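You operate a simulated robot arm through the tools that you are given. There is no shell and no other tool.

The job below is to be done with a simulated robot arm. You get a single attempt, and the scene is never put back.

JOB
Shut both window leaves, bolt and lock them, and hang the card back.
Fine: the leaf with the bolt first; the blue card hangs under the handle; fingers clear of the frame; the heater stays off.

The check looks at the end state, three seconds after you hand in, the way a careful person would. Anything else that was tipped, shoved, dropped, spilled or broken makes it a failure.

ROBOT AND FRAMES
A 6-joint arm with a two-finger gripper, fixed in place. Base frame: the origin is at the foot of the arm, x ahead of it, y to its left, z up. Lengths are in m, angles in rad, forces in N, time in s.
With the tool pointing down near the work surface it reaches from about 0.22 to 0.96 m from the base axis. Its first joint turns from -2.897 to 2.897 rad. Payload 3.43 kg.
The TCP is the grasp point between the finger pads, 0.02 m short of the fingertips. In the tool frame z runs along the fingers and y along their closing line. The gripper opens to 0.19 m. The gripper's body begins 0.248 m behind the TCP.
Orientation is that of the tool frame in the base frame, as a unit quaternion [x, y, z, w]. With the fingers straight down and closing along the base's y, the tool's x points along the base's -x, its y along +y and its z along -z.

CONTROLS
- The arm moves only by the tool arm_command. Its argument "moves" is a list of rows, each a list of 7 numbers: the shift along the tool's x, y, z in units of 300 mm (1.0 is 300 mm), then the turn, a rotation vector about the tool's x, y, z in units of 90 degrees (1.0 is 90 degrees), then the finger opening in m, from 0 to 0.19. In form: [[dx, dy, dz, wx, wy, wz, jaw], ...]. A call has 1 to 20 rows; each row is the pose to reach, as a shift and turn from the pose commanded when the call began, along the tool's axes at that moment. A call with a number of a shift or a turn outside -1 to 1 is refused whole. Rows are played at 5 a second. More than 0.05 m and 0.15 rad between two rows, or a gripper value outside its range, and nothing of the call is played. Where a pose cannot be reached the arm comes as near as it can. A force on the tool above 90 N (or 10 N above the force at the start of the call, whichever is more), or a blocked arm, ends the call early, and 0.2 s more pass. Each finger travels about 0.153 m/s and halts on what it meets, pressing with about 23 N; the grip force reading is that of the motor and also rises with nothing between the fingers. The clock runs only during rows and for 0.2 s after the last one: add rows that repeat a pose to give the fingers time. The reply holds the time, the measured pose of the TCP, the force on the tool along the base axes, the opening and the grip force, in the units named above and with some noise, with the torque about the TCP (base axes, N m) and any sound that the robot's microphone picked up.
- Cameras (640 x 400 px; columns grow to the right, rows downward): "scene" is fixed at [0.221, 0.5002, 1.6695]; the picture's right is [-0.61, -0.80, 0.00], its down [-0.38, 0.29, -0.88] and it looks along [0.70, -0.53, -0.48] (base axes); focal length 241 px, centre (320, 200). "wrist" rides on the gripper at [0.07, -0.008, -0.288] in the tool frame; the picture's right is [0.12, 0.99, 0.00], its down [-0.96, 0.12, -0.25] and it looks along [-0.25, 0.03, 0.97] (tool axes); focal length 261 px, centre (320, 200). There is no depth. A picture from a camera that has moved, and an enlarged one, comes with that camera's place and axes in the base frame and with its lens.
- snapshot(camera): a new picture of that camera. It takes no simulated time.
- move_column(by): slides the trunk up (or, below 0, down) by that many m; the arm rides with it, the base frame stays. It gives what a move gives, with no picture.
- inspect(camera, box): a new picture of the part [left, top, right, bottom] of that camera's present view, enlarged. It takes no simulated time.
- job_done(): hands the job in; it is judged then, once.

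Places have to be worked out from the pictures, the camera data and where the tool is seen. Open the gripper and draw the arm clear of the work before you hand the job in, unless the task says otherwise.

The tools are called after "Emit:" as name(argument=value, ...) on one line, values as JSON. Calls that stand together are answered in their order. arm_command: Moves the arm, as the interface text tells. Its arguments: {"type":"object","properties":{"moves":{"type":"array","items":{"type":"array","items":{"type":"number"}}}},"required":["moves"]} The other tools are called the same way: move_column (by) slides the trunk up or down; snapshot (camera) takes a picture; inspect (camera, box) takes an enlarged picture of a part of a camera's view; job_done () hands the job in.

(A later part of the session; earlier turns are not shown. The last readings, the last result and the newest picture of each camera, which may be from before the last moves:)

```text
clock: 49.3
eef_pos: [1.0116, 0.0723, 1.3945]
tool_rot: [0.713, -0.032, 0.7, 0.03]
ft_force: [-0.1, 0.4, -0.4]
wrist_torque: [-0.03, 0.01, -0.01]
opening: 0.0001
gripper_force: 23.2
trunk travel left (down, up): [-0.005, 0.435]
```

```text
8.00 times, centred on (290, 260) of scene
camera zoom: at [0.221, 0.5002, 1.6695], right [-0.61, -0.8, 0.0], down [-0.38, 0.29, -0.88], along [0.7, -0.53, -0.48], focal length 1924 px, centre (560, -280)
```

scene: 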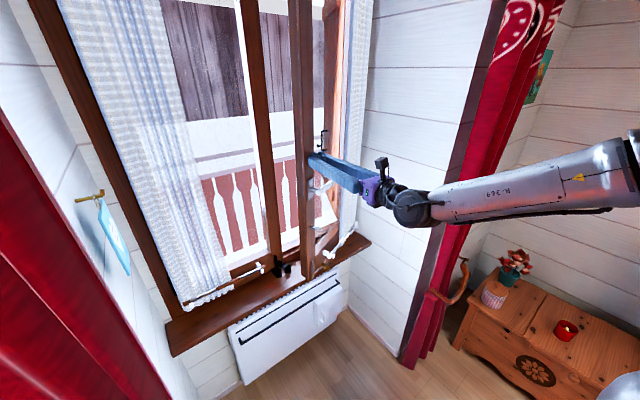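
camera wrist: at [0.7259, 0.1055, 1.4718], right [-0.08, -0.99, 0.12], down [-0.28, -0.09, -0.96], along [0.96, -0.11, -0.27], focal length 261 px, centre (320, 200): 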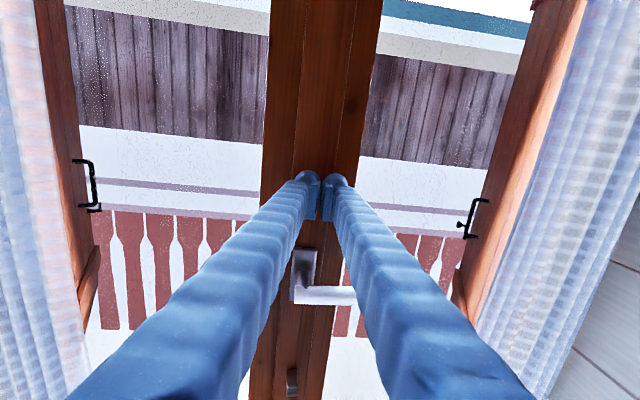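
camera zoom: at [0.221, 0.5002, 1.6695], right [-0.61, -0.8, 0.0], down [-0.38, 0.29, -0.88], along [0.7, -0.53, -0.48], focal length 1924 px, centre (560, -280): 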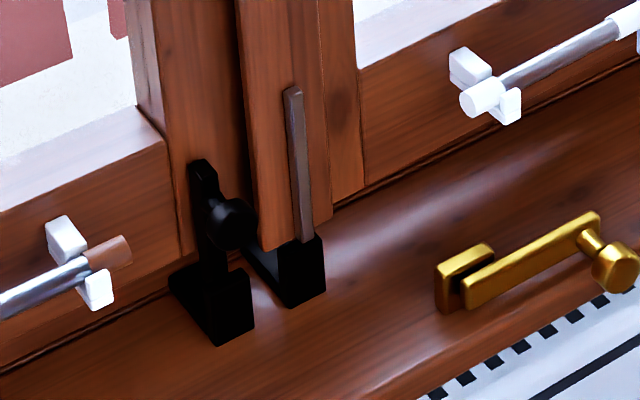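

Nearly shut: its steel rod is just above the right bracket. I push in small steps until it seats.

Emit:
arm_command(moves=[[0, -0.005, 0.03, 0, 0, 0, 0], [0, -0.008, 0.055, 0, 0, 0, 0], [0, -0.01, 0.075, 0, 0, 0, 0], [0, -0.012, 0.095, 0, 0, 0, 0]])

Emit:
inspect(camera="scene", box=[250, 235, 330, 285])

```text
clock: 50.3
eef_pos: [1.0378, 0.0737, 1.394]
tool_rot: [0.714, -0.032, 0.698, 0.029]
ft_force: [-23.3, -2.9, -4.9]
wrist_torque: [-0.04, -0.14, 0.23]
opening: 0.0
gripper_force: 22.8
trunk travel left (down, up): [-0.005, 0.435]
```

```text
8.00 times, centred on (290, 260) of scene
camera zoom: at [0.221, 0.5002, 1.6695], right [-0.61, -0.8, 0.0], down [-0.38, 0.29, -0.88], along [0.7, -0.53, -0.48], focal length 1924 px, centre (560, -280)
```

zoom: 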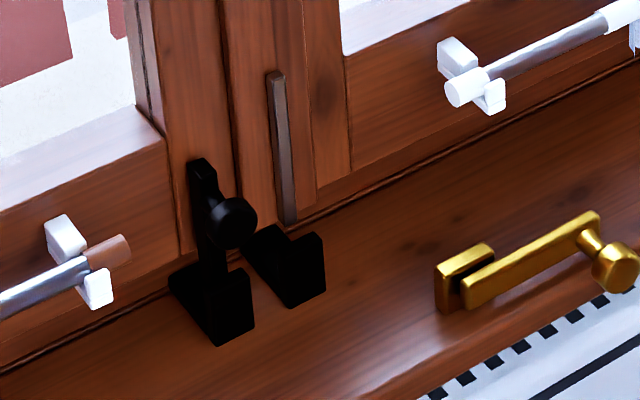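

It has met resistance (23 N) at the seat. One more small push to be sure it's fully shut, then back off.

Emit:
arm_command(moves=[[0, 0, 0.012, 0, 0, 0, 0], [0, 0, 0.024, 0, 0, 0, 0], [0, 0, 0.024, 0, 0, 0, 0]])

Emit:
arm_command(moves=[[0, 0, -0.05, 0, 0, 0, 0], [0, 0, -0.15, 0, 0, 0, 0], [0, 0, -0.28, 0, 0, 0, 0], [0, 0, -0.4, 0, 0, 0, 0]])

Emit:
snapshot(camera="wrist")

Emit:
snapshot(camera="scene")

Emit:
inspect(camera="scene", box=[250, 235, 330, 285])

```text
clock: 51.0
eef_pos: [1.0374, 0.0733, 1.3948]
tool_rot: [0.715, -0.031, 0.698, 0.028]
ft_force: [-63.8, -3.2, -6.0]
wrist_torque: [-0.21, -0.54, 0.64]
opening: 0.0
gripper_force: 23.1
trunk travel left (down, up): [-0.005, 0.435]
stopped in row 3: the force on the tool passed its limit at 94 N (the readings are from after the stop); the commanded pose is now the measured one
```

```text
clock: 52.0
eef_pos: [0.9293, 0.0807, 1.3886]
tool_rot: [0.719, -0.031, 0.694, 0.03]
ft_force: [1.0, -0.3, 0.4]
wrist_torque: [0.0, -0.06, 0.02]
opening: 0.0001
gripper_force: 23.8
trunk travel left (down, up): [-0.005, 0.435]
```

```text
taken
camera wrist: at [0.6457, 0.1161, 1.4681], right [-0.08, -0.99, 0.12], down [-0.29, -0.09, -0.95], along [0.95, -0.11, -0.28], focal length 261 px, centre (320, 200)
```

wrist: 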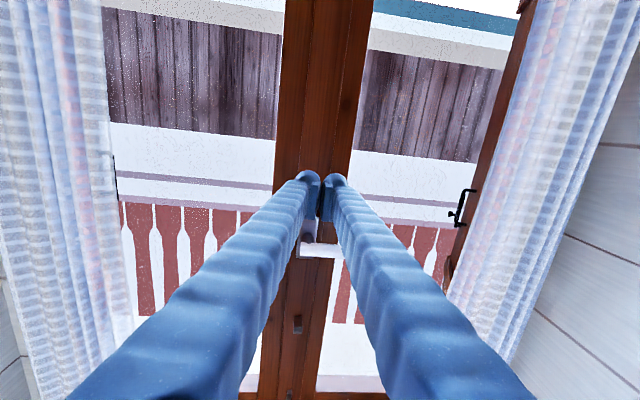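

```text
taken
```

scene: 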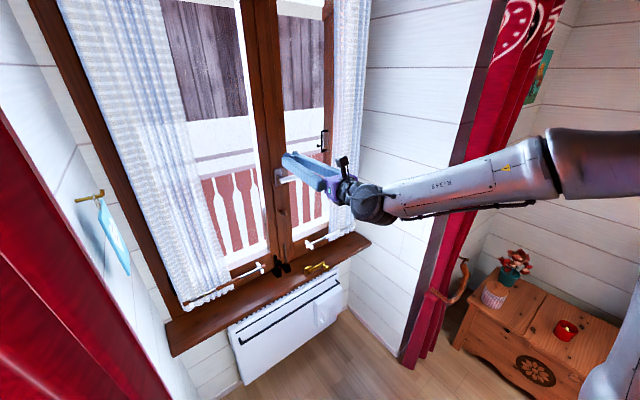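

```text
8.00 times, centred on (290, 260) of scene
camera zoom: at [0.221, 0.5002, 1.6695], right [-0.61, -0.8, 0.0], down [-0.38, 0.29, -0.88], along [0.7, -0.53, -0.48], focal length 1924 px, centre (560, -280)
```

zoom: 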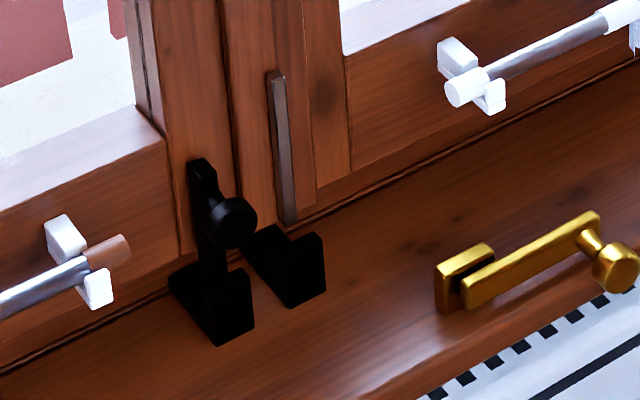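

Both leaves are shut. I open the fingers a little way back and look at the handle, which still points sideways.

Emit:
arm_command(moves=[[0, 0, -0.1, 0, 0, 0, 0.06], [0, 0, -0.2, 0, 0, 0, 0.12], [0, 0, -0.3, 0, 0, 0, 0.19], [0, 0, -0.3, 0, 0, 0, 0.19]])

Emit:
snapshot(camera="wrist")

Emit:
inspect(camera="wrist", box=[250, 190, 410, 290])

Emit:
inspect(camera="scene", box=[240, 150, 360, 225])

```text
clock: 53.0
eef_pos: [0.8373, 0.0926, 1.3942]
tool_rot: [0.716, -0.03, 0.697, 0.028]
ft_force: [0.7, -0.5, 0.6]
wrist_torque: [0.03, -0.06, -0.01]
opening: 0.1901
gripper_force: 0.1
trunk travel left (down, up): [-0.005, 0.435]
```

```text
taken
camera wrist: at [0.5524, 0.1257, 1.4731], right [-0.08, -0.99, 0.12], down [-0.28, -0.09, -0.95], along [0.96, -0.11, -0.27], focal length 261 px, centre (320, 200)
```

wrist: 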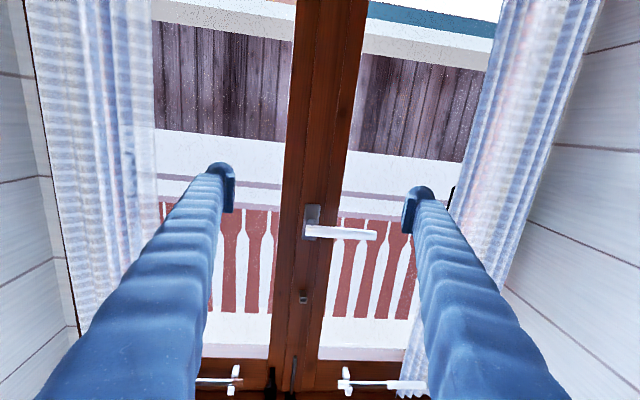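

```text
4.00 times, centred on (330, 240) of wrist
camera zoom: at [0.5524, 0.1257, 1.4731], right [-0.08, -0.99, 0.12], down [-0.28, -0.09, -0.95], along [0.96, -0.11, -0.27], focal length 1043 px, centre (280, 40)
```

zoom: 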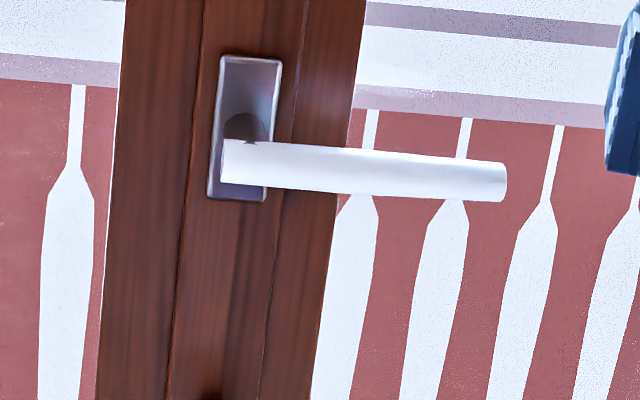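

```text
5.33 times, centred on (300, 188) of scene
camera zoom: at [0.221, 0.5002, 1.6695], right [-0.61, -0.8, 0.0], down [-0.38, 0.29, -0.88], along [0.7, -0.53, -0.48], focal length 1283 px, centre (427, 267)
```

zoom: 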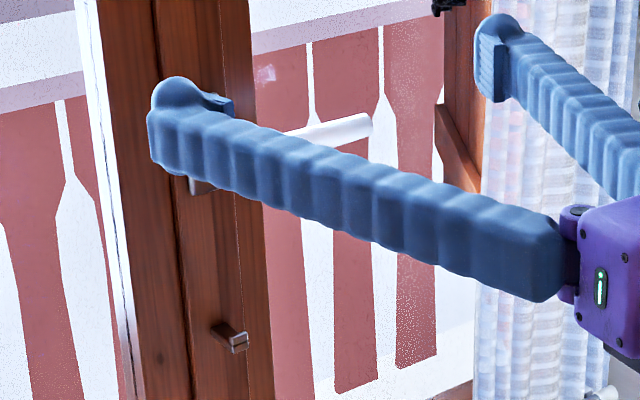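

The lever lies horizontally at z ≈ 1.29 from the stem (y ≈ 0.08) to its end (y ≈ -0.04), about x ≈ 0.995; the card hook is below at (1.005, 0.082, 1.14). I close the fingers and move above the lever's outer part to turn it down.

Emit:
arm_command(moves=[[-0.03, 0.11, 0.01, 0.015, 0.005, 0, 0.13], [-0.06, 0.22, 0.02, 0.03, 0.01, 0, 0.07], [-0.099, 0.341, 0.031, 0.052, 0.017, 0, 0.0], [-0.099, 0.341, 0.031, 0.052, 0.017, 0, 0.0], [-0.11, 0.33, 0.17, 0.052, 0.017, 0, 0.0], [-0.12, 0.32, 0.31, 0.052, 0.017, 0, 0.0], [-0.13, 0.31, 0.45, 0.052, 0.017, 0, 0.0], [-0.134, 0.296, 0.572, 0.052, 0.017, 0, 0.0]])

Emit:
snapshot(camera="wrist")

Emit:
inspect(camera="scene", box=[240, 150, 360, 225])

```text
clock: 54.8
eef_pos: [1.0014, 0.0239, 1.359]
tool_rot: [0.713, -0.024, 0.7, 0.022]
ft_force: [0.4, 0.4, -0.7]
wrist_torque: [0.01, -0.05, 0.03]
opening: 0.0001
gripper_force: 23.2
out of reach, approached as far as the arm can: row 3, 4, 5, 6, 7, 8
trunk travel left (down, up): [-0.005, 0.435]
```

```text
taken
camera wrist: at [0.7157, 0.0516, 1.4344], right [-0.06, -0.99, 0.12], down [-0.27, -0.09, -0.96], along [0.96, -0.09, -0.26], focal length 261 px, centre (320, 200)
```

wrist: 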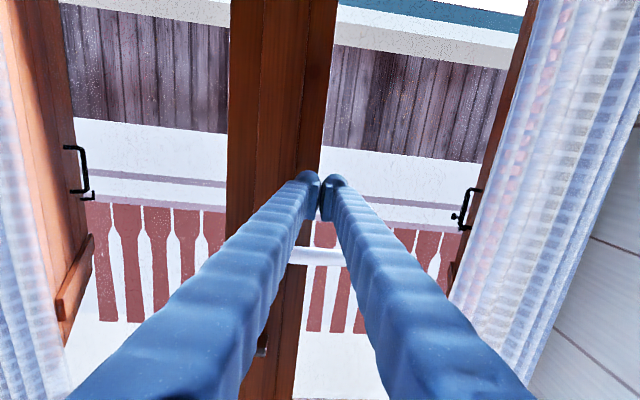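

```text
5.33 times, centred on (300, 188) of scene
camera zoom: at [0.221, 0.5002, 1.6695], right [-0.61, -0.8, 0.0], down [-0.38, 0.29, -0.88], along [0.7, -0.53, -0.48], focal length 1283 px, centre (427, 267)
```

zoom: 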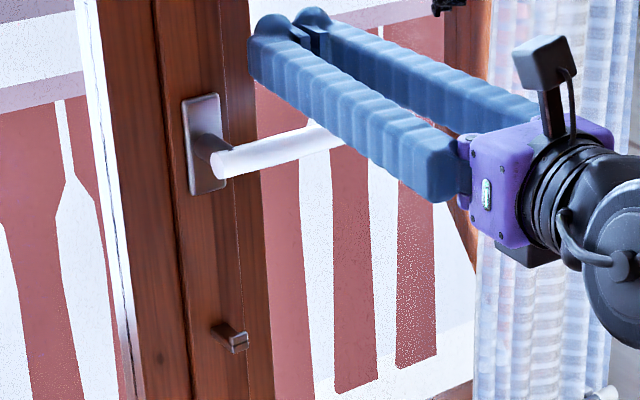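

The arm is limited when the tool points left of its own direction, so it stopped at y = 0.024. I yaw the tool slightly right and shift over the lever's outer part.

Emit:
arm_command(moves=[[0, 0.04, 0, -0.04, 0, 0, 0], [0, 0.08, 0, -0.08, 0, 0, 0], [-0.04, 0.115, -0.01, -0.11, 0, 0, 0], [-0.07, 0.115, -0.01, -0.11, 0, 0, 0]])

Emit:
inspect(camera="wrist", box=[240, 150, 400, 290])

Emit:
inspect(camera="scene", box=[240, 150, 360, 225])

```text
clock: 55.8
eef_pos: [0.9945, -0.009, 1.3383]
tool_rot: [0.709, -0.085, 0.695, 0.083]
ft_force: [-0.1, -0.3, 0.5]
wrist_torque: [0.0, -0.02, -0.01]
opening: 0.0
gripper_force: 23.0
trunk travel left (down, up): [-0.005, 0.435]
```

```text
2.86 times, centred on (320, 220) of wrist
camera zoom: at [0.7173, 0.0672, 1.4144], right [-0.23, -0.97, 0.12], down [-0.29, -0.05, -0.96], along [0.93, -0.26, -0.26], focal length 745 px, centre (320, 143)
```

zoom: 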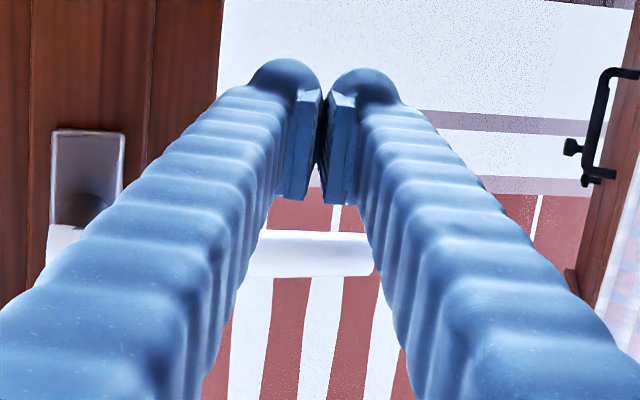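

```text
5.33 times, centred on (300, 188) of scene
camera zoom: at [0.221, 0.5002, 1.6695], right [-0.61, -0.8, 0.0], down [-0.38, 0.29, -0.88], along [0.7, -0.53, -0.48], focal length 1283 px, centre (427, 267)
```

zoom: 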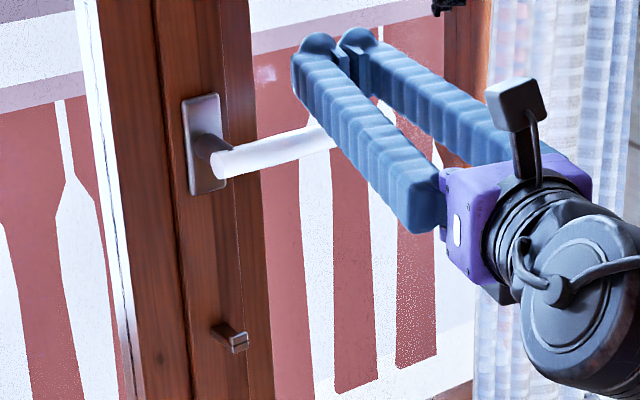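

The lever's axis is about x ≈ 1.02, z ≈ 1.28, pivoting at y ≈ 0.08. I push its outer part down gently for the first 20–30° and check the force.

Emit:
arm_command(moves=[[0, -0.0146, 0.06, 0, 0, 0, 0], [-0.05, -0.016, 0.06, 0, 0, 0, 0], [-0.08, -0.018, 0.061, 0, 0, 0, 0], [-0.105, -0.015, 0.062, 0, 0, 0, 0], [-0.133, -0.011, 0.063, 0, 0, 0, 0], [-0.16, -0.009, 0.065, 0, 0, 0, 0], [-0.19, -0.006, 0.066, 0, 0, 0, 0]])

Emit:
inspect(camera="wrist", box=[220, 150, 380, 290])

Emit:
inspect(camera="scene", box=[240, 150, 360, 225])

Emit:
inspect(camera="scene", box=[250, 235, 330, 285])

```text
clock: 57.4
eef_pos: [1.0138, -0.0125, 1.2803]
tool_rot: [0.709, -0.084, 0.695, 0.083]
ft_force: [0.3, 0.0, 0.1]
wrist_torque: [-0.02, -0.04, 0.01]
opening: 0.0
gripper_force: 22.9
trunk travel left (down, up): [-0.005, 0.435]
```

```text
2.86 times, centred on (300, 220) of wrist
camera zoom: at [0.7369, 0.0645, 1.3564], right [-0.23, -0.97, 0.12], down [-0.29, -0.05, -0.96], along [0.93, -0.26, -0.26], focal length 745 px, centre (377, 143)
```

zoom: 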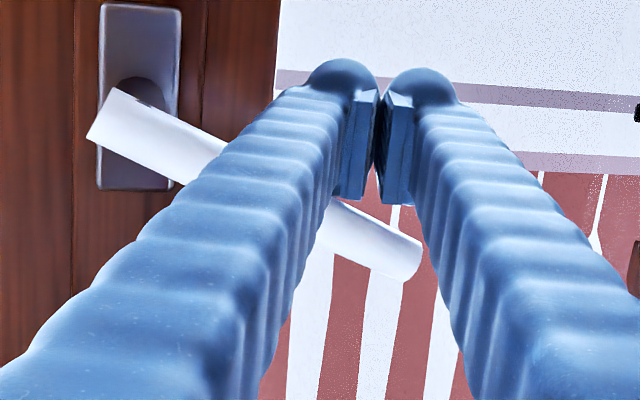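

```text
5.33 times, centred on (300, 188) of scene
camera zoom: at [0.221, 0.5002, 1.6695], right [-0.61, -0.8, 0.0], down [-0.38, 0.29, -0.88], along [0.7, -0.53, -0.48], focal length 1283 px, centre (427, 267)
```

zoom: 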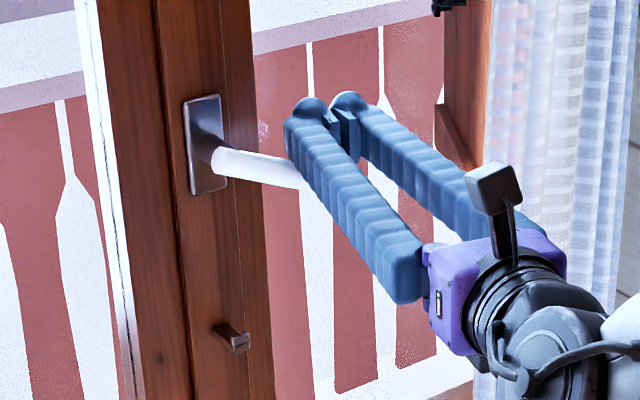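

```text
8.00 times, centred on (290, 260) of scene
camera zoom: at [0.221, 0.5002, 1.6695], right [-0.61, -0.8, 0.0], down [-0.38, 0.29, -0.88], along [0.7, -0.53, -0.48], focal length 1924 px, centre (560, -280)
```

zoom: 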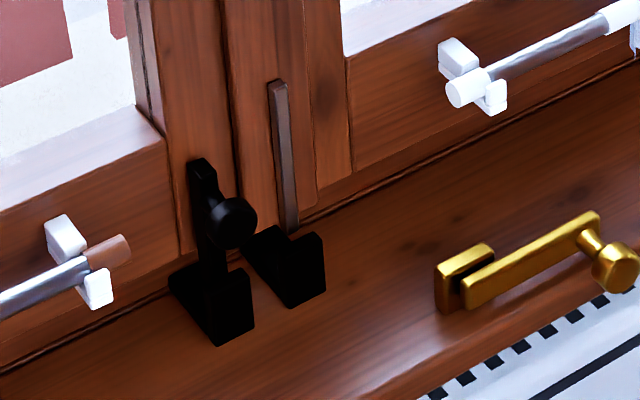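

The lever turns easily and the steel rod is moving down with it. I continue around the arc to vertical.

Emit:
arm_command(moves=[[-0.051, 0.001, 0.001, 0, 0, 0, 0], [-0.09, -0.013, -0.002, 0, 0, 0, 0], [-0.13, -0.028, -0.004, 0, 0, 0, 0], [-0.165, -0.047, -0.009, 0, 0, 0, 0], [-0.199, -0.0675, -0.013, 0, 0, 0, 0], [-0.22, -0.086, -0.017, 0, 0, 0, 0], [-0.237, -0.106, -0.021, 0, 0, 0, 0], [-0.254, -0.128, -0.027, 0, 0, 0, 0], [-0.269, -0.151, -0.032, 0, 0, 0, 0], [-0.28, -0.175, -0.038, 0, 0, 0, 0]])

Emit:
inspect(camera="wrist", box=[220, 130, 380, 290])

Emit:
inspect(camera="scene", box=[240, 150, 360, 225])

Emit:
inspect(camera="scene", box=[250, 235, 330, 285])

```text
clock: 59.6
eef_pos: [1.0127, 0.0374, 1.1998]
tool_rot: [0.707, -0.087, 0.696, 0.084]
ft_force: [0.7, -19.7, 7.3]
wrist_torque: [0.41, 0.04, 0.04]
opening: 0.0
gripper_force: 22.8
trunk travel left (down, up): [-0.005, 0.435]
```

```text
2.50 times, centred on (300, 210) of wrist
camera zoom: at [0.7366, 0.1148, 1.2749], right [-0.24, -0.96, 0.12], down [-0.28, -0.05, -0.96], along [0.93, -0.26, -0.26], focal length 652 px, centre (370, 175)
```

zoom: 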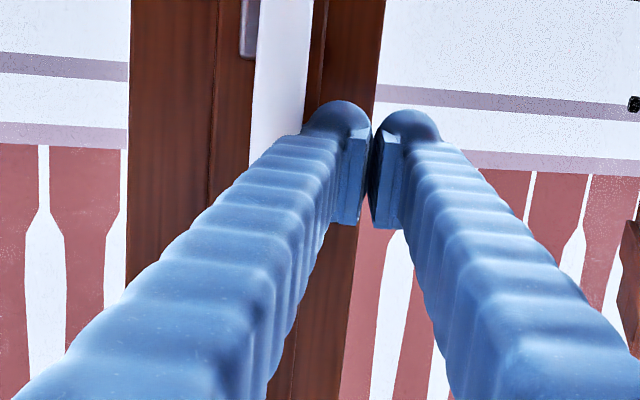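

```text
5.33 times, centred on (300, 188) of scene
camera zoom: at [0.221, 0.5002, 1.6695], right [-0.61, -0.8, 0.0], down [-0.38, 0.29, -0.88], along [0.7, -0.53, -0.48], focal length 1283 px, centre (427, 267)
```

zoom: 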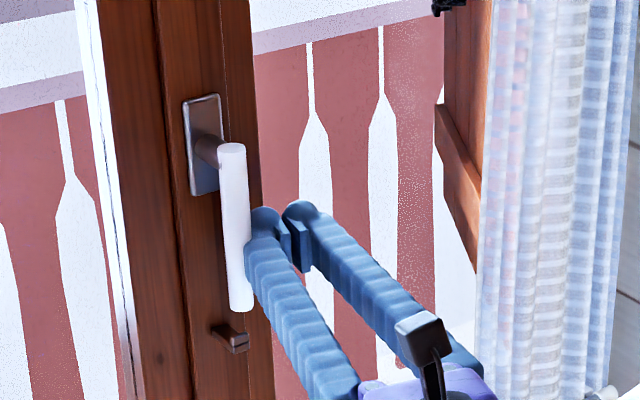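

```text
8.00 times, centred on (290, 260) of scene
camera zoom: at [0.221, 0.5002, 1.6695], right [-0.61, -0.8, 0.0], down [-0.38, 0.29, -0.88], along [0.7, -0.53, -0.48], focal length 1924 px, centre (560, -280)
```

zoom: 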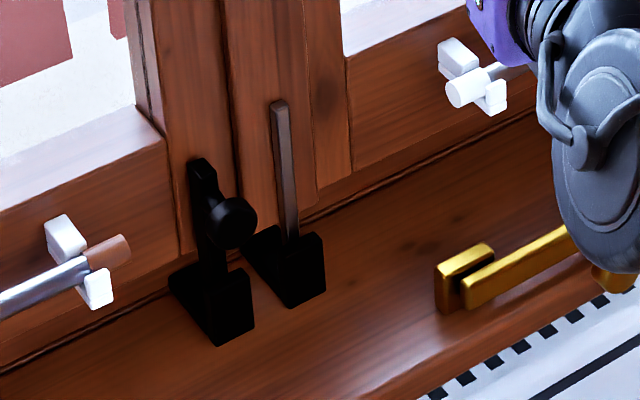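

The lever now points straight down, held against its stop (20 N), and the rod has dropped into the right bracket. I give it one last small nudge, then withdraw to look.

Emit:
arm_command(moves=[[0, -0.01, 0, 0, 0, 0, 0], [0, -0.02, 0, 0, 0, 0, 0], [0, -0.02, 0, 0, 0, 0, 0]])

Emit:
arm_command(moves=[[0, 0.06, 0, 0, 0, 0, 0], [0, 0.1, -0.1, 0, 0, 0, 0], [0.05, 0.1, -0.25, 0, 0, 0, 0], [0.1, 0.1, -0.4, 0, 0, 0, 0], [0.15, 0.05, -0.55, 0, 0, 0, 0]])

Emit:
inspect(camera="scene", box=[260, 165, 324, 221])

Emit:
inspect(camera="scene", box=[250, 235, 330, 285])

Emit:
snapshot(camera="wrist")

```text
clock: 60.4
eef_pos: [1.0153, 0.0394, 1.1991]
tool_rot: [0.708, -0.089, 0.696, 0.083]
ft_force: [5.3, -55.3, 13.4]
wrist_torque: [1.02, 0.1, 0.02]
opening: 0.0001
gripper_force: 23.3
trunk travel left (down, up): [-0.005, 0.435]
```

```text
clock: 61.6
eef_pos: [0.8505, 0.0724, 1.2473]
tool_rot: [0.709, -0.085, 0.695, 0.083]
ft_force: [0.9, 0.2, 1.1]
wrist_torque: [-0.02, -0.02, 0.06]
opening: 0.0
gripper_force: 22.7
trunk travel left (down, up): [-0.005, 0.435]
```

```text
7.14 times, centred on (292, 193) of scene
camera zoom: at [0.221, 0.5002, 1.6695], right [-0.61, -0.8, 0.0], down [-0.38, 0.29, -0.88], along [0.7, -0.53, -0.48], focal length 1718 px, centre (520, 250)
```

zoom: 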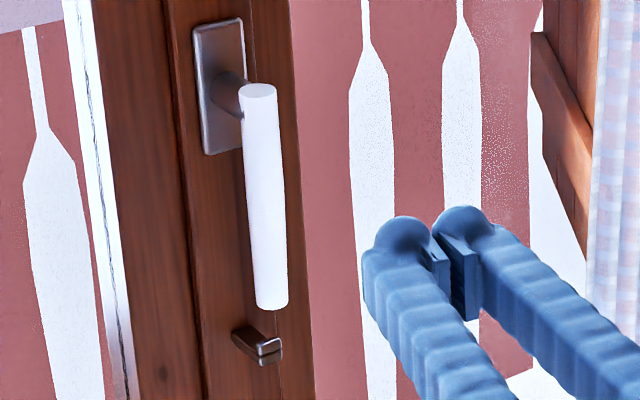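

```text
8.00 times, centred on (290, 260) of scene
camera zoom: at [0.221, 0.5002, 1.6695], right [-0.61, -0.8, 0.0], down [-0.38, 0.29, -0.88], along [0.7, -0.53, -0.48], focal length 1924 px, centre (560, -280)
```

zoom: 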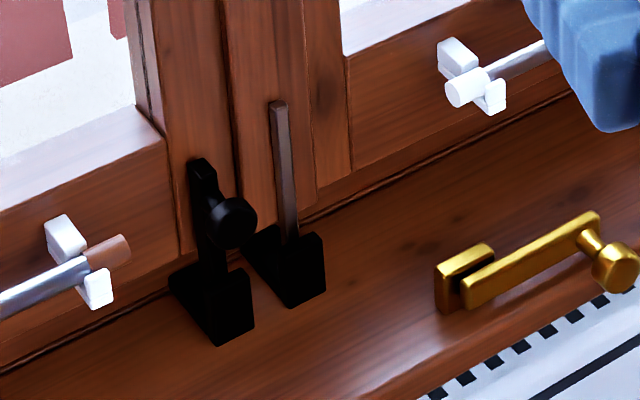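

```text
taken
camera wrist: at [0.5724, 0.1487, 1.323], right [-0.23, -0.97, 0.12], down [-0.28, -0.05, -0.96], along [0.93, -0.26, -0.26], focal length 261 px, centre (320, 200)
```

wrist: 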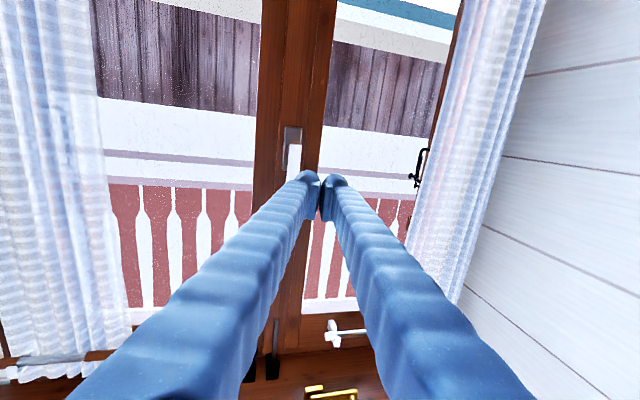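

The lever points down and the steel rod is locked in its bracket; both leaves are shut, bolted and locked. Now for the card: I want the arm back in its starting wrist configuration (tool pointing down), so I first swing the tool to the right and down, away from the window.

Emit:
arm_command(moves=[[0.012, 0.068, -0.042, -0.041, -0.045, 0.011, 0], [0.025, 0.135, -0.084, -0.081, -0.09, 0.023, 0], [0.037, 0.203, -0.126, -0.122, -0.135, 0.034, 0], [0.05, 0.27, -0.167, -0.163, -0.18, 0.045, 0], [0.062, 0.338, -0.21, -0.204, -0.225, 0.057, 0], [0.075, 0.405, -0.25, -0.244, -0.27, 0.068, 0], [0.087, 0.473, -0.293, -0.285, -0.315, 0.08, 0]])

Emit:
snapshot(camera="scene")

```text
clock: 63.2
eef_pos: [0.7321, -0.046, 1.2738]
tool_rot: [0.814, -0.296, 0.47, 0.17]
ft_force: [-0.1, 0.2, -0.9]
wrist_torque: [0.01, -0.04, 0.0]
opening: 0.0
gripper_force: 23.6
trunk travel left (down, up): [-0.005, 0.435]
```

```text
taken
```

scene: 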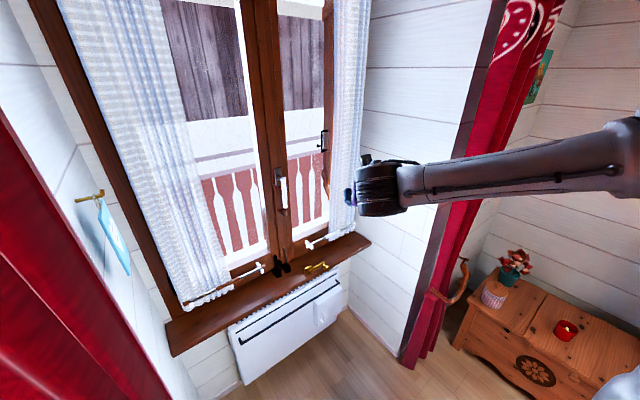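

That went well. Now I roll the tool by +90° about its own axis, in free space.

Emit:
arm_command(moves=[[0, 0, 0, 0, 0, 0.09, 0], [0, 0, 0, 0, 0, 0.18, 0], [0, 0, 0, 0, 0, 0.27, 0], [0, 0, 0, 0, 0, 0.36, 0], [0, 0, 0, 0, 0, 0.45, 0], [0, 0, 0, 0, 0, 0.54, 0], [0, 0, 0, 0, 0, 0.63, 0], [0, 0, 0, 0, 0, 0.72, 0], [0, 0, 0, 0, 0, 0.81, 0], [0, 0, 0, 0, 0, 0.9, 0], [0, 0, 0, 0, 0, 0.99, 0]])

```text
clock: 65.6
eef_pos: [0.7331, -0.0449, 1.2733]
tool_rot: [-0.371, 0.783, -0.454, 0.209]
ft_force: [-0.3, -0.4, 0.6]
wrist_torque: [0.02, 0.01, -0.01]
opening: 0.0
gripper_force: 22.6
trunk travel left (down, up): [-0.005, 0.435]
```

Now I turn from there to a steep downward-forward pointing pose (pitch about -75°) centred in front of the base, like the starting configuration.

Emit:
arm_command(moves=[[0, 0.031, -0.039, -0.055, 0.014, 0.058, 0], [0, 0.063, -0.078, -0.11, 0.029, 0.117, 0], [0, 0.094, -0.116, -0.164, 0.043, 0.175, 0], [0, 0.125, -0.155, -0.219, 0.057, 0.233, 0], [0, 0.157, -0.194, -0.274, 0.072, 0.291, 0], [0, 0.188, -0.233, -0.329, 0.086, 0.35, 0], [0, 0.219, -0.272, -0.384, 0.1, 0.408, 0], [0, 0.25, -0.31, -0.438, 0.114, 0.466, 0], [0, 0.282, -0.349, -0.493, 0.129, 0.524, 0], [0, 0.313, -0.388, -0.548, 0.143, 0.583, 0]])

Emit:
snapshot(camera="scene")

Emit:
snapshot(camera="wrist")

```text
clock: 67.8
eef_pos: [0.619, 0.0477, 1.2501]
tool_rot: [0.0, 0.991, -0.001, 0.13]
ft_force: [0.5, 0.3, 0.0]
wrist_torque: [-0.03, -0.04, -0.01]
opening: 0.0001
gripper_force: 22.7
trunk travel left (down, up): [-0.005, 0.435]
```

```text
taken
```

scene: 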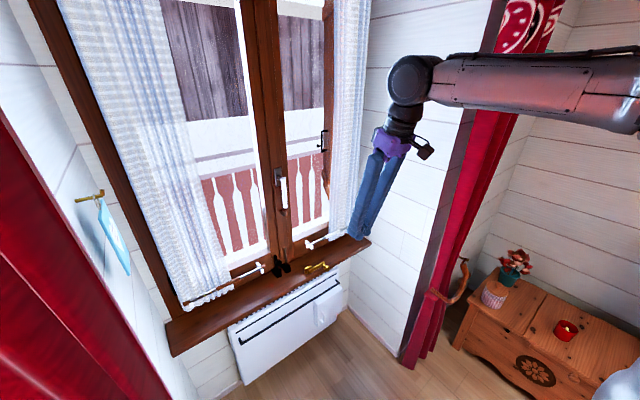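

```text
taken
camera wrist: at [0.4753, 0.0399, 1.5099], right [-0.11, 0.99, -0.03], down [0.87, 0.12, 0.49], along [0.49, 0.03, -0.87], focal length 261 px, centre (320, 200)
```

wrist: 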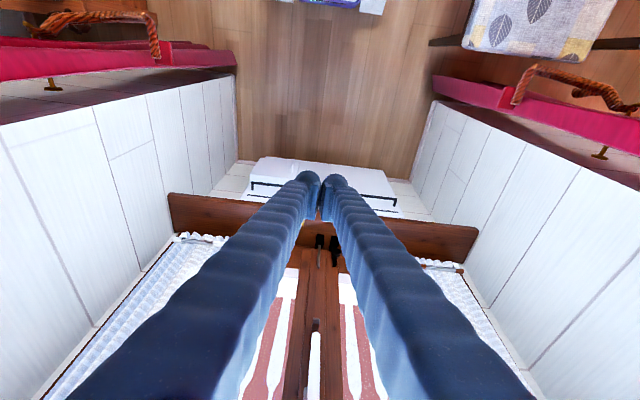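

The arm is back in its natural downward configuration. I raise the trunk and swing over to the left toward the card, opening the gripper, to view it from the front.

Emit:
move_column(by=0.25)

Emit:
arm_command(moves=[[-0.009, 0.094, 0.02, -0.034, -0.03, -0.058, 0.03], [-0.018, 0.188, 0.039, -0.067, -0.06, -0.117, 0.06], [-0.027, 0.282, 0.059, -0.101, -0.091, -0.175, 0.09], [-0.036, 0.376, 0.078, -0.135, -0.121, -0.233, 0.12], [-0.045, 0.47, 0.098, -0.168, -0.151, -0.292, 0.14], [-0.053, 0.564, 0.118, -0.202, -0.182, -0.35, 0.14], [-0.062, 0.658, 0.137, -0.235, -0.212, -0.408, 0.14], [-0.071, 0.752, 0.157, -0.269, -0.242, -0.467, 0.14], [-0.08, 0.846, 0.176, -0.303, -0.272, -0.525, 0.14], [-0.089, 0.94, 0.196, -0.336, -0.3025, -0.583, 0.14]])

Emit:
snapshot(camera="wrist")

Emit:
snapshot(camera="scene")

```text
clock: 70.4
eef_pos: [0.6192, 0.0465, 1.5]
tool_rot: [-0.001, 0.991, -0.002, 0.131]
ft_force: [0.2, -0.4, 0.0]
wrist_torque: [0.02, 0.02, -0.02]
opening: 0.0
gripper_force: 23.0
trunk travel left (down, up): [-0.255, 0.185]
```

```text
clock: 72.6
eef_pos: [0.6613, 0.3312, 1.4486]
tool_rot: [-0.463, 0.8, 0.19, 0.33]
ft_force: [0.8, 0.3, -0.3]
wrist_torque: [0.04, 0.02, 0.01]
opening: 0.1402
gripper_force: 0.1
trunk travel left (down, up): [-0.255, 0.185]
```

```text
taken
camera wrist: at [0.54, 0.1084, 1.6033], right [-0.9, 0.42, -0.09], down [0.15, 0.5, 0.85], along [0.4, 0.76, -0.51], focal length 261 px, centre (320, 200)
```

wrist: 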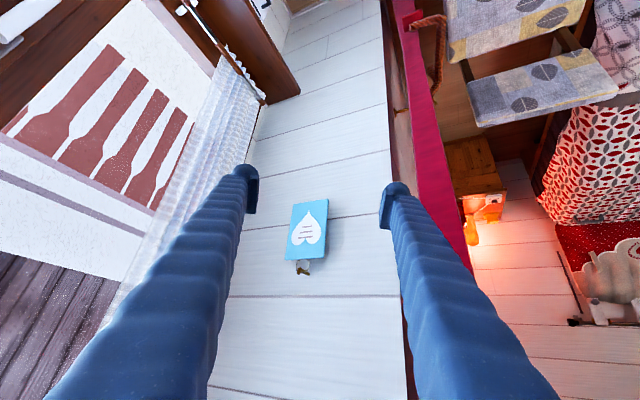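

```text
taken
```

scene: 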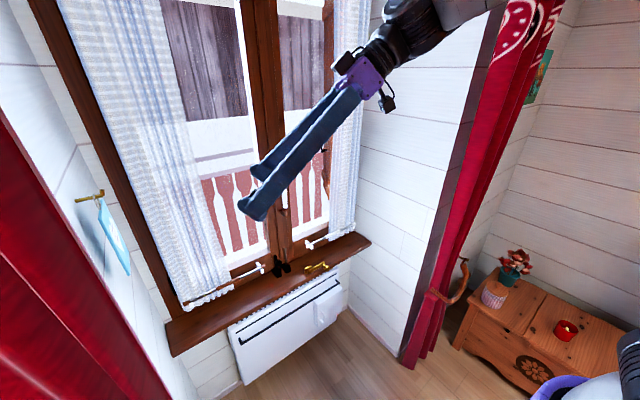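

The card is in plain view between the fingers. I zoom in to measure it, its ring and the brass hook.

Emit:
inspect(camera="wrist", box=[276, 190, 348, 290])

Emit:
inspect(camera="wrist", box=[290, 250, 322, 280])

Emit:
inspect(camera="scene", box=[68, 180, 148, 290])

```text
4.00 times, centred on (312, 240) of wrist
camera zoom: at [0.54, 0.1084, 1.6033], right [-0.9, 0.42, -0.09], down [0.15, 0.5, 0.85], along [0.4, 0.76, -0.51], focal length 1043 px, centre (352, 40)
```

zoom: 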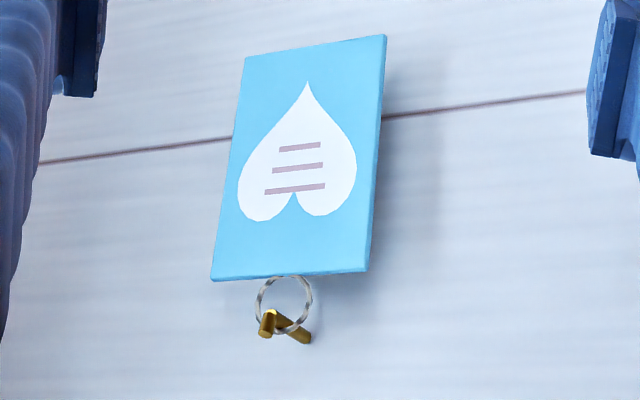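

```text
13.33 times, centred on (306, 265) of wrist
camera zoom: at [0.54, 0.1084, 1.6033], right [-0.9, 0.42, -0.09], down [0.15, 0.5, 0.85], along [0.4, 0.76, -0.51], focal length 3475 px, centre (507, -667)
```

zoom: 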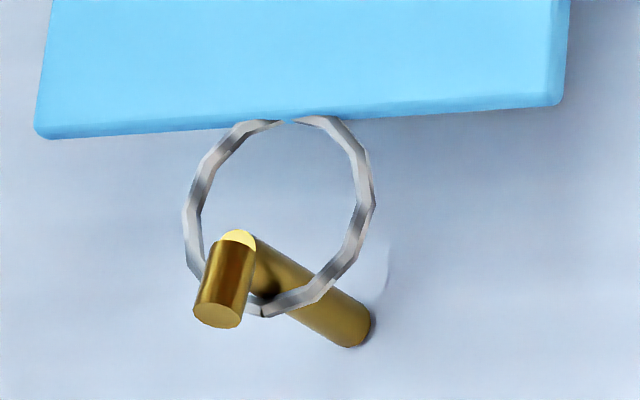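

```text
3.64 times, centred on (108, 235) of scene
camera zoom: at [0.221, 0.5002, 1.6695], right [-0.61, -0.8, 0.0], down [-0.38, 0.29, -0.88], along [0.7, -0.53, -0.48], focal length 875 px, centre (1091, 73)
```

zoom: 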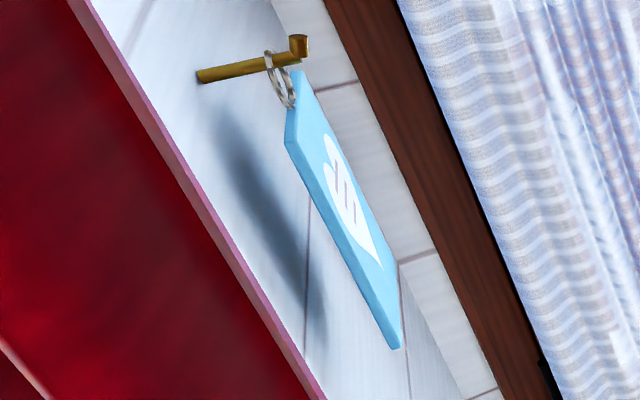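

Now well measured: the card is ≈0.097 wide × 0.147 tall, parallel to the wall, centred at x ≈ 0.826, y ≈ 0.602, z 1.275–1.42; the rod is at z ≈ 1.4475 with its upturned tip at y ≈ 0.591. I go to a pre-grasp pose square to the wall, pitched 60° down, with fingers on both sides of the card's line.

Emit:
arm_command(moves=[[-0.079, -0.016, 0.077, -0.026, 0.02, -0.033, 0.15], [-0.159, -0.031, 0.154, -0.051, 0.04, -0.066, 0.15], [-0.238, -0.047, 0.23, -0.077, 0.06, -0.099, 0.15], [-0.317, -0.063, 0.307, -0.102, 0.08, -0.133, 0.15], [-0.396, -0.078, 0.384, -0.128, 0.1, -0.166, 0.15], [-0.476, -0.094, 0.46, -0.153, 0.12, -0.199, 0.15], [-0.555, -0.109, 0.537, -0.179, 0.14, -0.232, 0.15], [-0.634, -0.125, 0.614, -0.204, 0.161, -0.265, 0.15]])

Emit:
snapshot(camera="wrist")

Emit:
snapshot(camera="scene")

```text
clock: 74.4
eef_pos: [0.8189, 0.5324, 1.4417]
tool_rot: [-0.683, 0.684, 0.184, 0.18]
ft_force: [1.8, 1.9, -0.1]
wrist_torque: [-0.14, 0.29, 0.16]
opening: 0.1501
gripper_force: 0.0
out of reach, approached as far as the arm can: row 8
trunk travel left (down, up): [-0.255, 0.185]
```

```text
taken
camera wrist: at [0.8271, 0.33, 1.6551], right [-0.99, -0.1, -0.05], down [-0.11, 0.71, 0.69], along [-0.03, 0.7, -0.72], focal length 261 px, centre (320, 200)
```

wrist: 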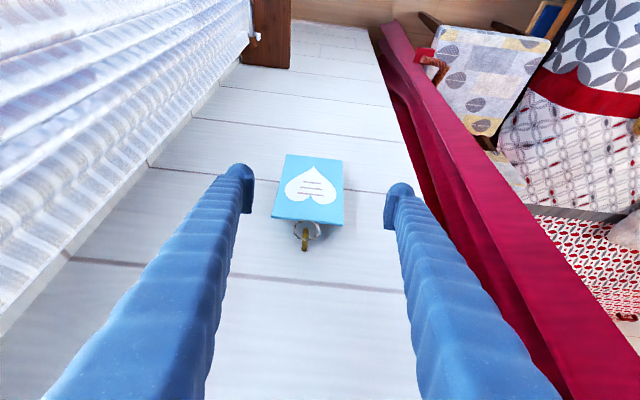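

```text
taken
```

scene: 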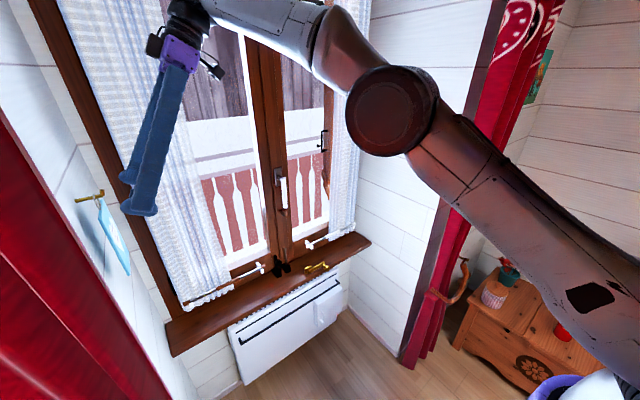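

The pose is close to full reach, so I raise the trunk further to shorten the reach, then come back down with the arm.

Emit:
move_column(by=0.15)

```text
clock: 76.1
eef_pos: [0.8164, 0.5327, 1.5959]
tool_rot: [-0.683, 0.683, 0.183, 0.184]
ft_force: [0.1, 0.2, -0.1]
wrist_torque: [0.04, 0.03, -0.01]
opening: 0.1498
gripper_force: 0.2
trunk travel left (down, up): [-0.405, 0.035]
```

I lower back to the pre-grasp spot with the arm.

Emit:
arm_command(moves=[[0.053, -0.008, 0.108, 0, 0, 0, 0.15], [0.107, -0.016, 0.216, 0, 0, 0, 0.15], [0.16, -0.024, 0.323, 0, 0, 0, 0.15], [0.214, -0.032, 0.431, 0, 0, 0, 0.15]])

Emit:
snapshot(camera="wrist")

Emit:
inspect(camera="wrist", box=[260, 140, 360, 265])

Emit:
inspect(camera="scene", box=[68, 170, 168, 290])

```text
clock: 77.1
eef_pos: [0.8256, 0.5401, 1.4498]
tool_rot: [0.683, -0.683, -0.183, -0.183]
ft_force: [0.1, -0.3, 0.0]
wrist_torque: [0.03, 0.05, 0.05]
opening: 0.1499
gripper_force: 0.0
trunk travel left (down, up): [-0.405, 0.035]
```

```text
taken
camera wrist: at [0.8331, 0.3363, 1.6644], right [-0.99, -0.1, -0.06], down [-0.11, 0.71, 0.7], along [-0.03, 0.7, -0.72], focal length 261 px, centre (320, 200)
```

wrist: 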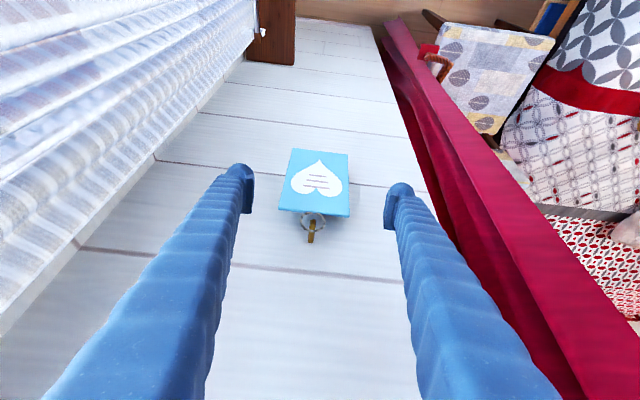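

```text
3.20 times, centred on (310, 202) of wrist
camera zoom: at [0.8331, 0.3363, 1.6644], right [-0.99, -0.1, -0.06], down [-0.11, 0.71, 0.7], along [-0.03, 0.7, -0.72], focal length 834 px, centre (352, 192)
```

zoom: 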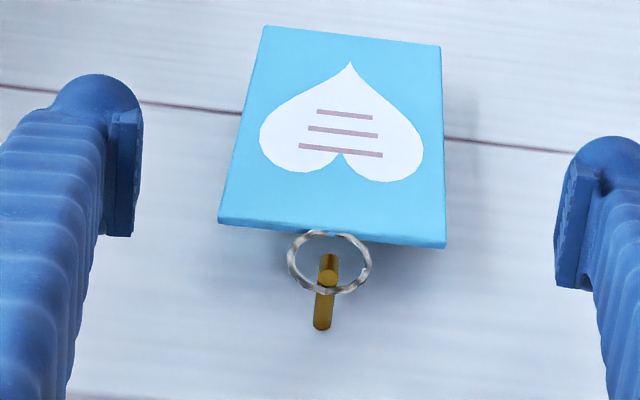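

```text
3.33 times, centred on (118, 230) of scene
camera zoom: at [0.221, 0.5002, 1.6695], right [-0.61, -0.8, 0.0], down [-0.38, 0.29, -0.88], along [0.7, -0.53, -0.48], focal length 802 px, centre (993, 100)
```

zoom: 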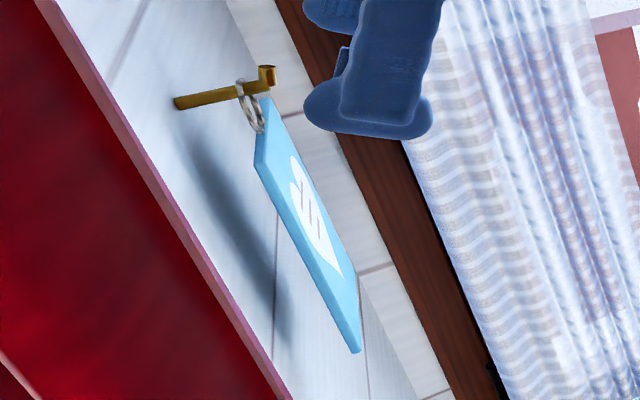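

Card centre measured again at x ≈ 0.829, edges at 0.780 and 0.878, and my fingers are centred on it. I advance along the tool axis so the pads lie beside the card's edges.

Emit:
arm_command(moves=[[-0.002, -0.011, 0.09, 0, 0, 0, 0.15], [-0.004, -0.011, 0.18, 0, 0, 0, 0.15], [-0.006, -0.011, 0.26, 0, 0, 0, 0.15], [-0.008, -0.011, 0.332, 0, 0, 0, 0.15]])

Emit:
snapshot(camera="wrist")

Emit:
inspect(camera="wrist", box=[220, 140, 420, 265])

Emit:
inspect(camera="scene", box=[68, 170, 168, 290])

```text
clock: 78.1
eef_pos: [0.8285, 0.5947, 1.3675]
tool_rot: [-0.683, 0.683, 0.183, 0.183]
ft_force: [0.0, -0.7, 0.8]
wrist_torque: [-0.05, -0.02, 0.0]
opening: 0.1496
gripper_force: 0.0
trunk travel left (down, up): [-0.405, 0.035]
```

```text
taken
camera wrist: at [0.8358, 0.3907, 1.5806], right [-0.99, -0.1, -0.06], down [-0.12, 0.71, 0.7], along [-0.03, 0.7, -0.72], focal length 261 px, centre (320, 200)
```

wrist: 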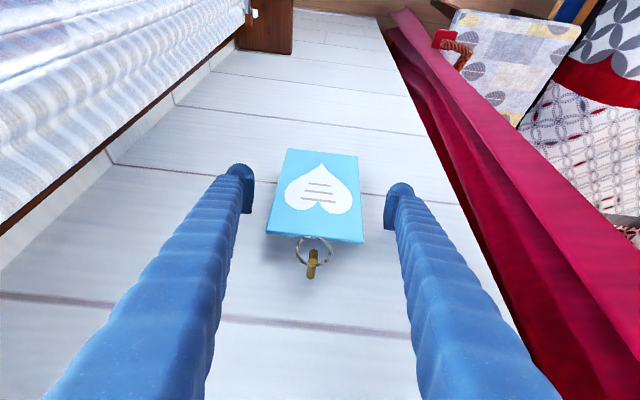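

```text
3.20 times, centred on (320, 202) of wrist
camera zoom: at [0.8358, 0.3907, 1.5806], right [-0.99, -0.1, -0.06], down [-0.12, 0.71, 0.7], along [-0.03, 0.7, -0.72], focal length 834 px, centre (320, 192)
```

zoom: 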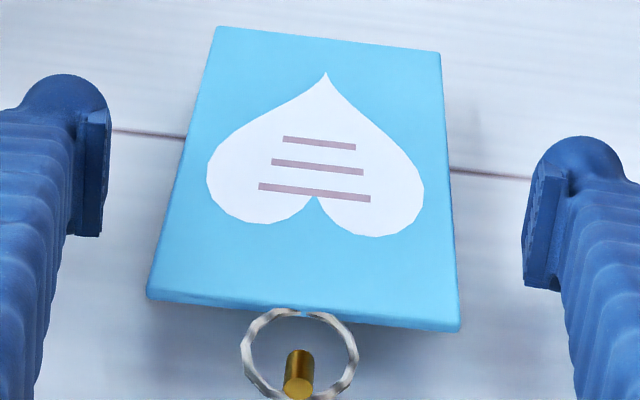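

```text
3.33 times, centred on (118, 230) of scene
camera zoom: at [0.221, 0.5002, 1.6695], right [-0.61, -0.8, 0.0], down [-0.38, 0.29, -0.88], along [0.7, -0.53, -0.48], focal length 802 px, centre (993, 100)
```

zoom: 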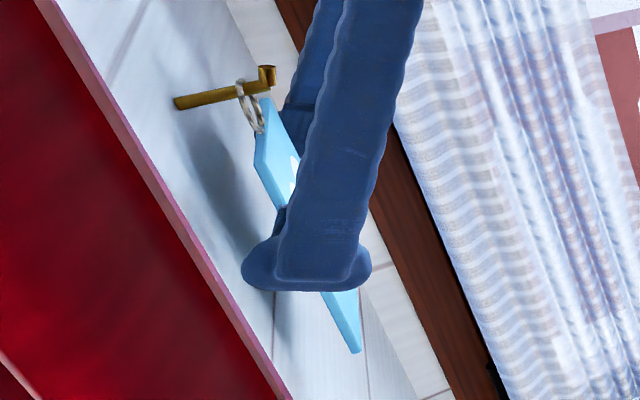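

Everything lines up: the pads are on either side of the card, slightly above its middle. I close on its edges.

Emit:
arm_command(moves=[[0, 0, 0, 0, 0, 0, 0.12], [0, 0, 0, 0, 0, 0, 0.1], [0, 0, 0, 0, 0, 0, 0.08], [0, 0, 0, 0, 0, 0, 0.08], [0, 0, 0, 0, 0, 0, 0.08]])

Emit:
inspect(camera="wrist", box=[220, 140, 420, 265])

Emit:
inspect(camera="scene", box=[68, 170, 168, 290])

```text
clock: 79.3
eef_pos: [0.829, 0.5938, 1.3684]
tool_rot: [0.683, -0.683, -0.183, -0.183]
ft_force: [1.1, -0.3, 1.0]
wrist_torque: [0.02, -0.01, 0.0]
opening: 0.1044
gripper_force: 23.3
trunk travel left (down, up): [-0.405, 0.035]
```

```text
3.20 times, centred on (320, 202) of wrist
camera zoom: at [0.8362, 0.3896, 1.581], right [-0.99, -0.1, -0.06], down [-0.12, 0.71, 0.7], along [-0.03, 0.7, -0.72], focal length 834 px, centre (320, 192)
```

zoom: 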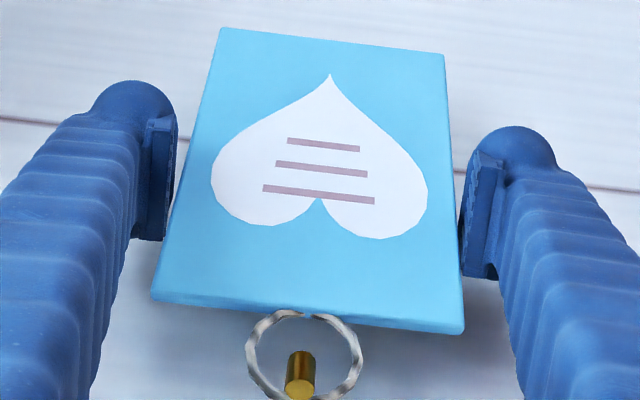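

```text
3.33 times, centred on (118, 230) of scene
camera zoom: at [0.221, 0.5002, 1.6695], right [-0.61, -0.8, 0.0], down [-0.38, 0.29, -0.88], along [0.7, -0.53, -0.48], focal length 802 px, centre (993, 100)
```

zoom: 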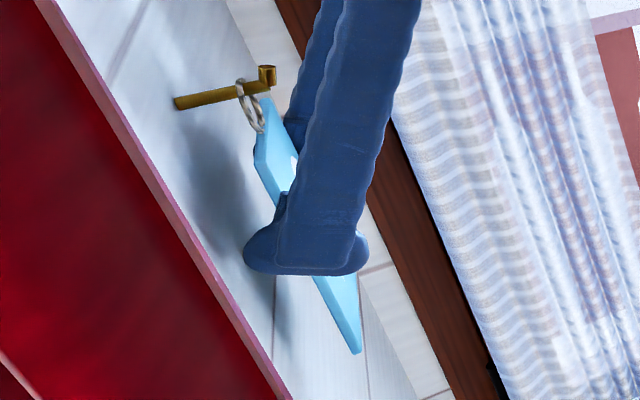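

The gripper holds the card by its edges (opening 0.104). I lift it 14 mm so the ring rises off the rod, and check the ring against the upturned tip.

Emit:
arm_command(moves=[[-0.012, 0, -0.021, 0, 0, 0, 0.08], [-0.024, 0, -0.042, 0, 0, 0, 0.08], [-0.024, 0, -0.042, 0, 0, 0, 0.08]])

Emit:
inspect(camera="wrist", box=[280, 215, 340, 275])

Emit:
inspect(camera="scene", box=[80, 175, 128, 211])

```text
clock: 80.1
eef_pos: [0.829, 0.5925, 1.3812]
tool_rot: [-0.683, 0.683, 0.183, 0.183]
ft_force: [-0.1, 0.1, -0.3]
wrist_torque: [-0.05, 0.01, 0.0]
opening: 0.1041
gripper_force: 22.6
trunk travel left (down, up): [-0.405, 0.035]
```

```text
6.67 times, centred on (310, 245) of wrist
camera zoom: at [0.8363, 0.3889, 1.5956], right [-0.99, -0.1, -0.06], down [-0.12, 0.71, 0.7], along [-0.03, 0.7, -0.72], focal length 1738 px, centre (387, -100)
```

zoom: 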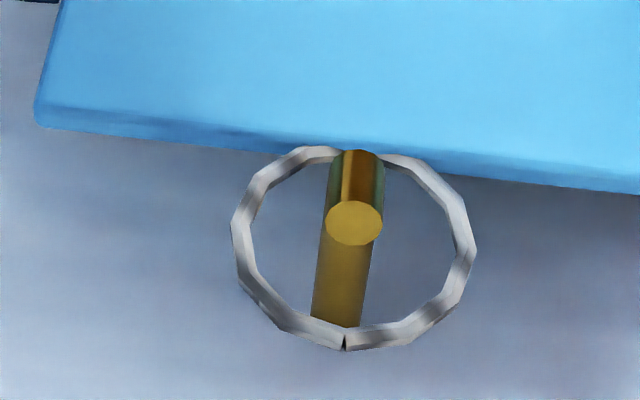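

```text
11.11 times, centred on (104, 193) of scene
camera zoom: at [0.221, 0.5002, 1.6695], right [-0.61, -0.8, 0.0], down [-0.38, 0.29, -0.88], along [0.7, -0.53, -0.48], focal length 2673 px, centre (2720, 278)
```

zoom: 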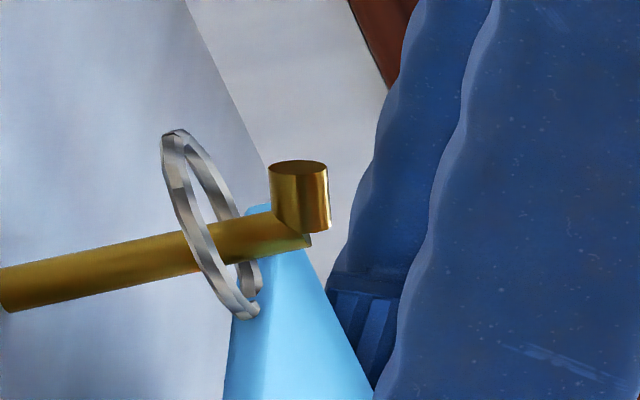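

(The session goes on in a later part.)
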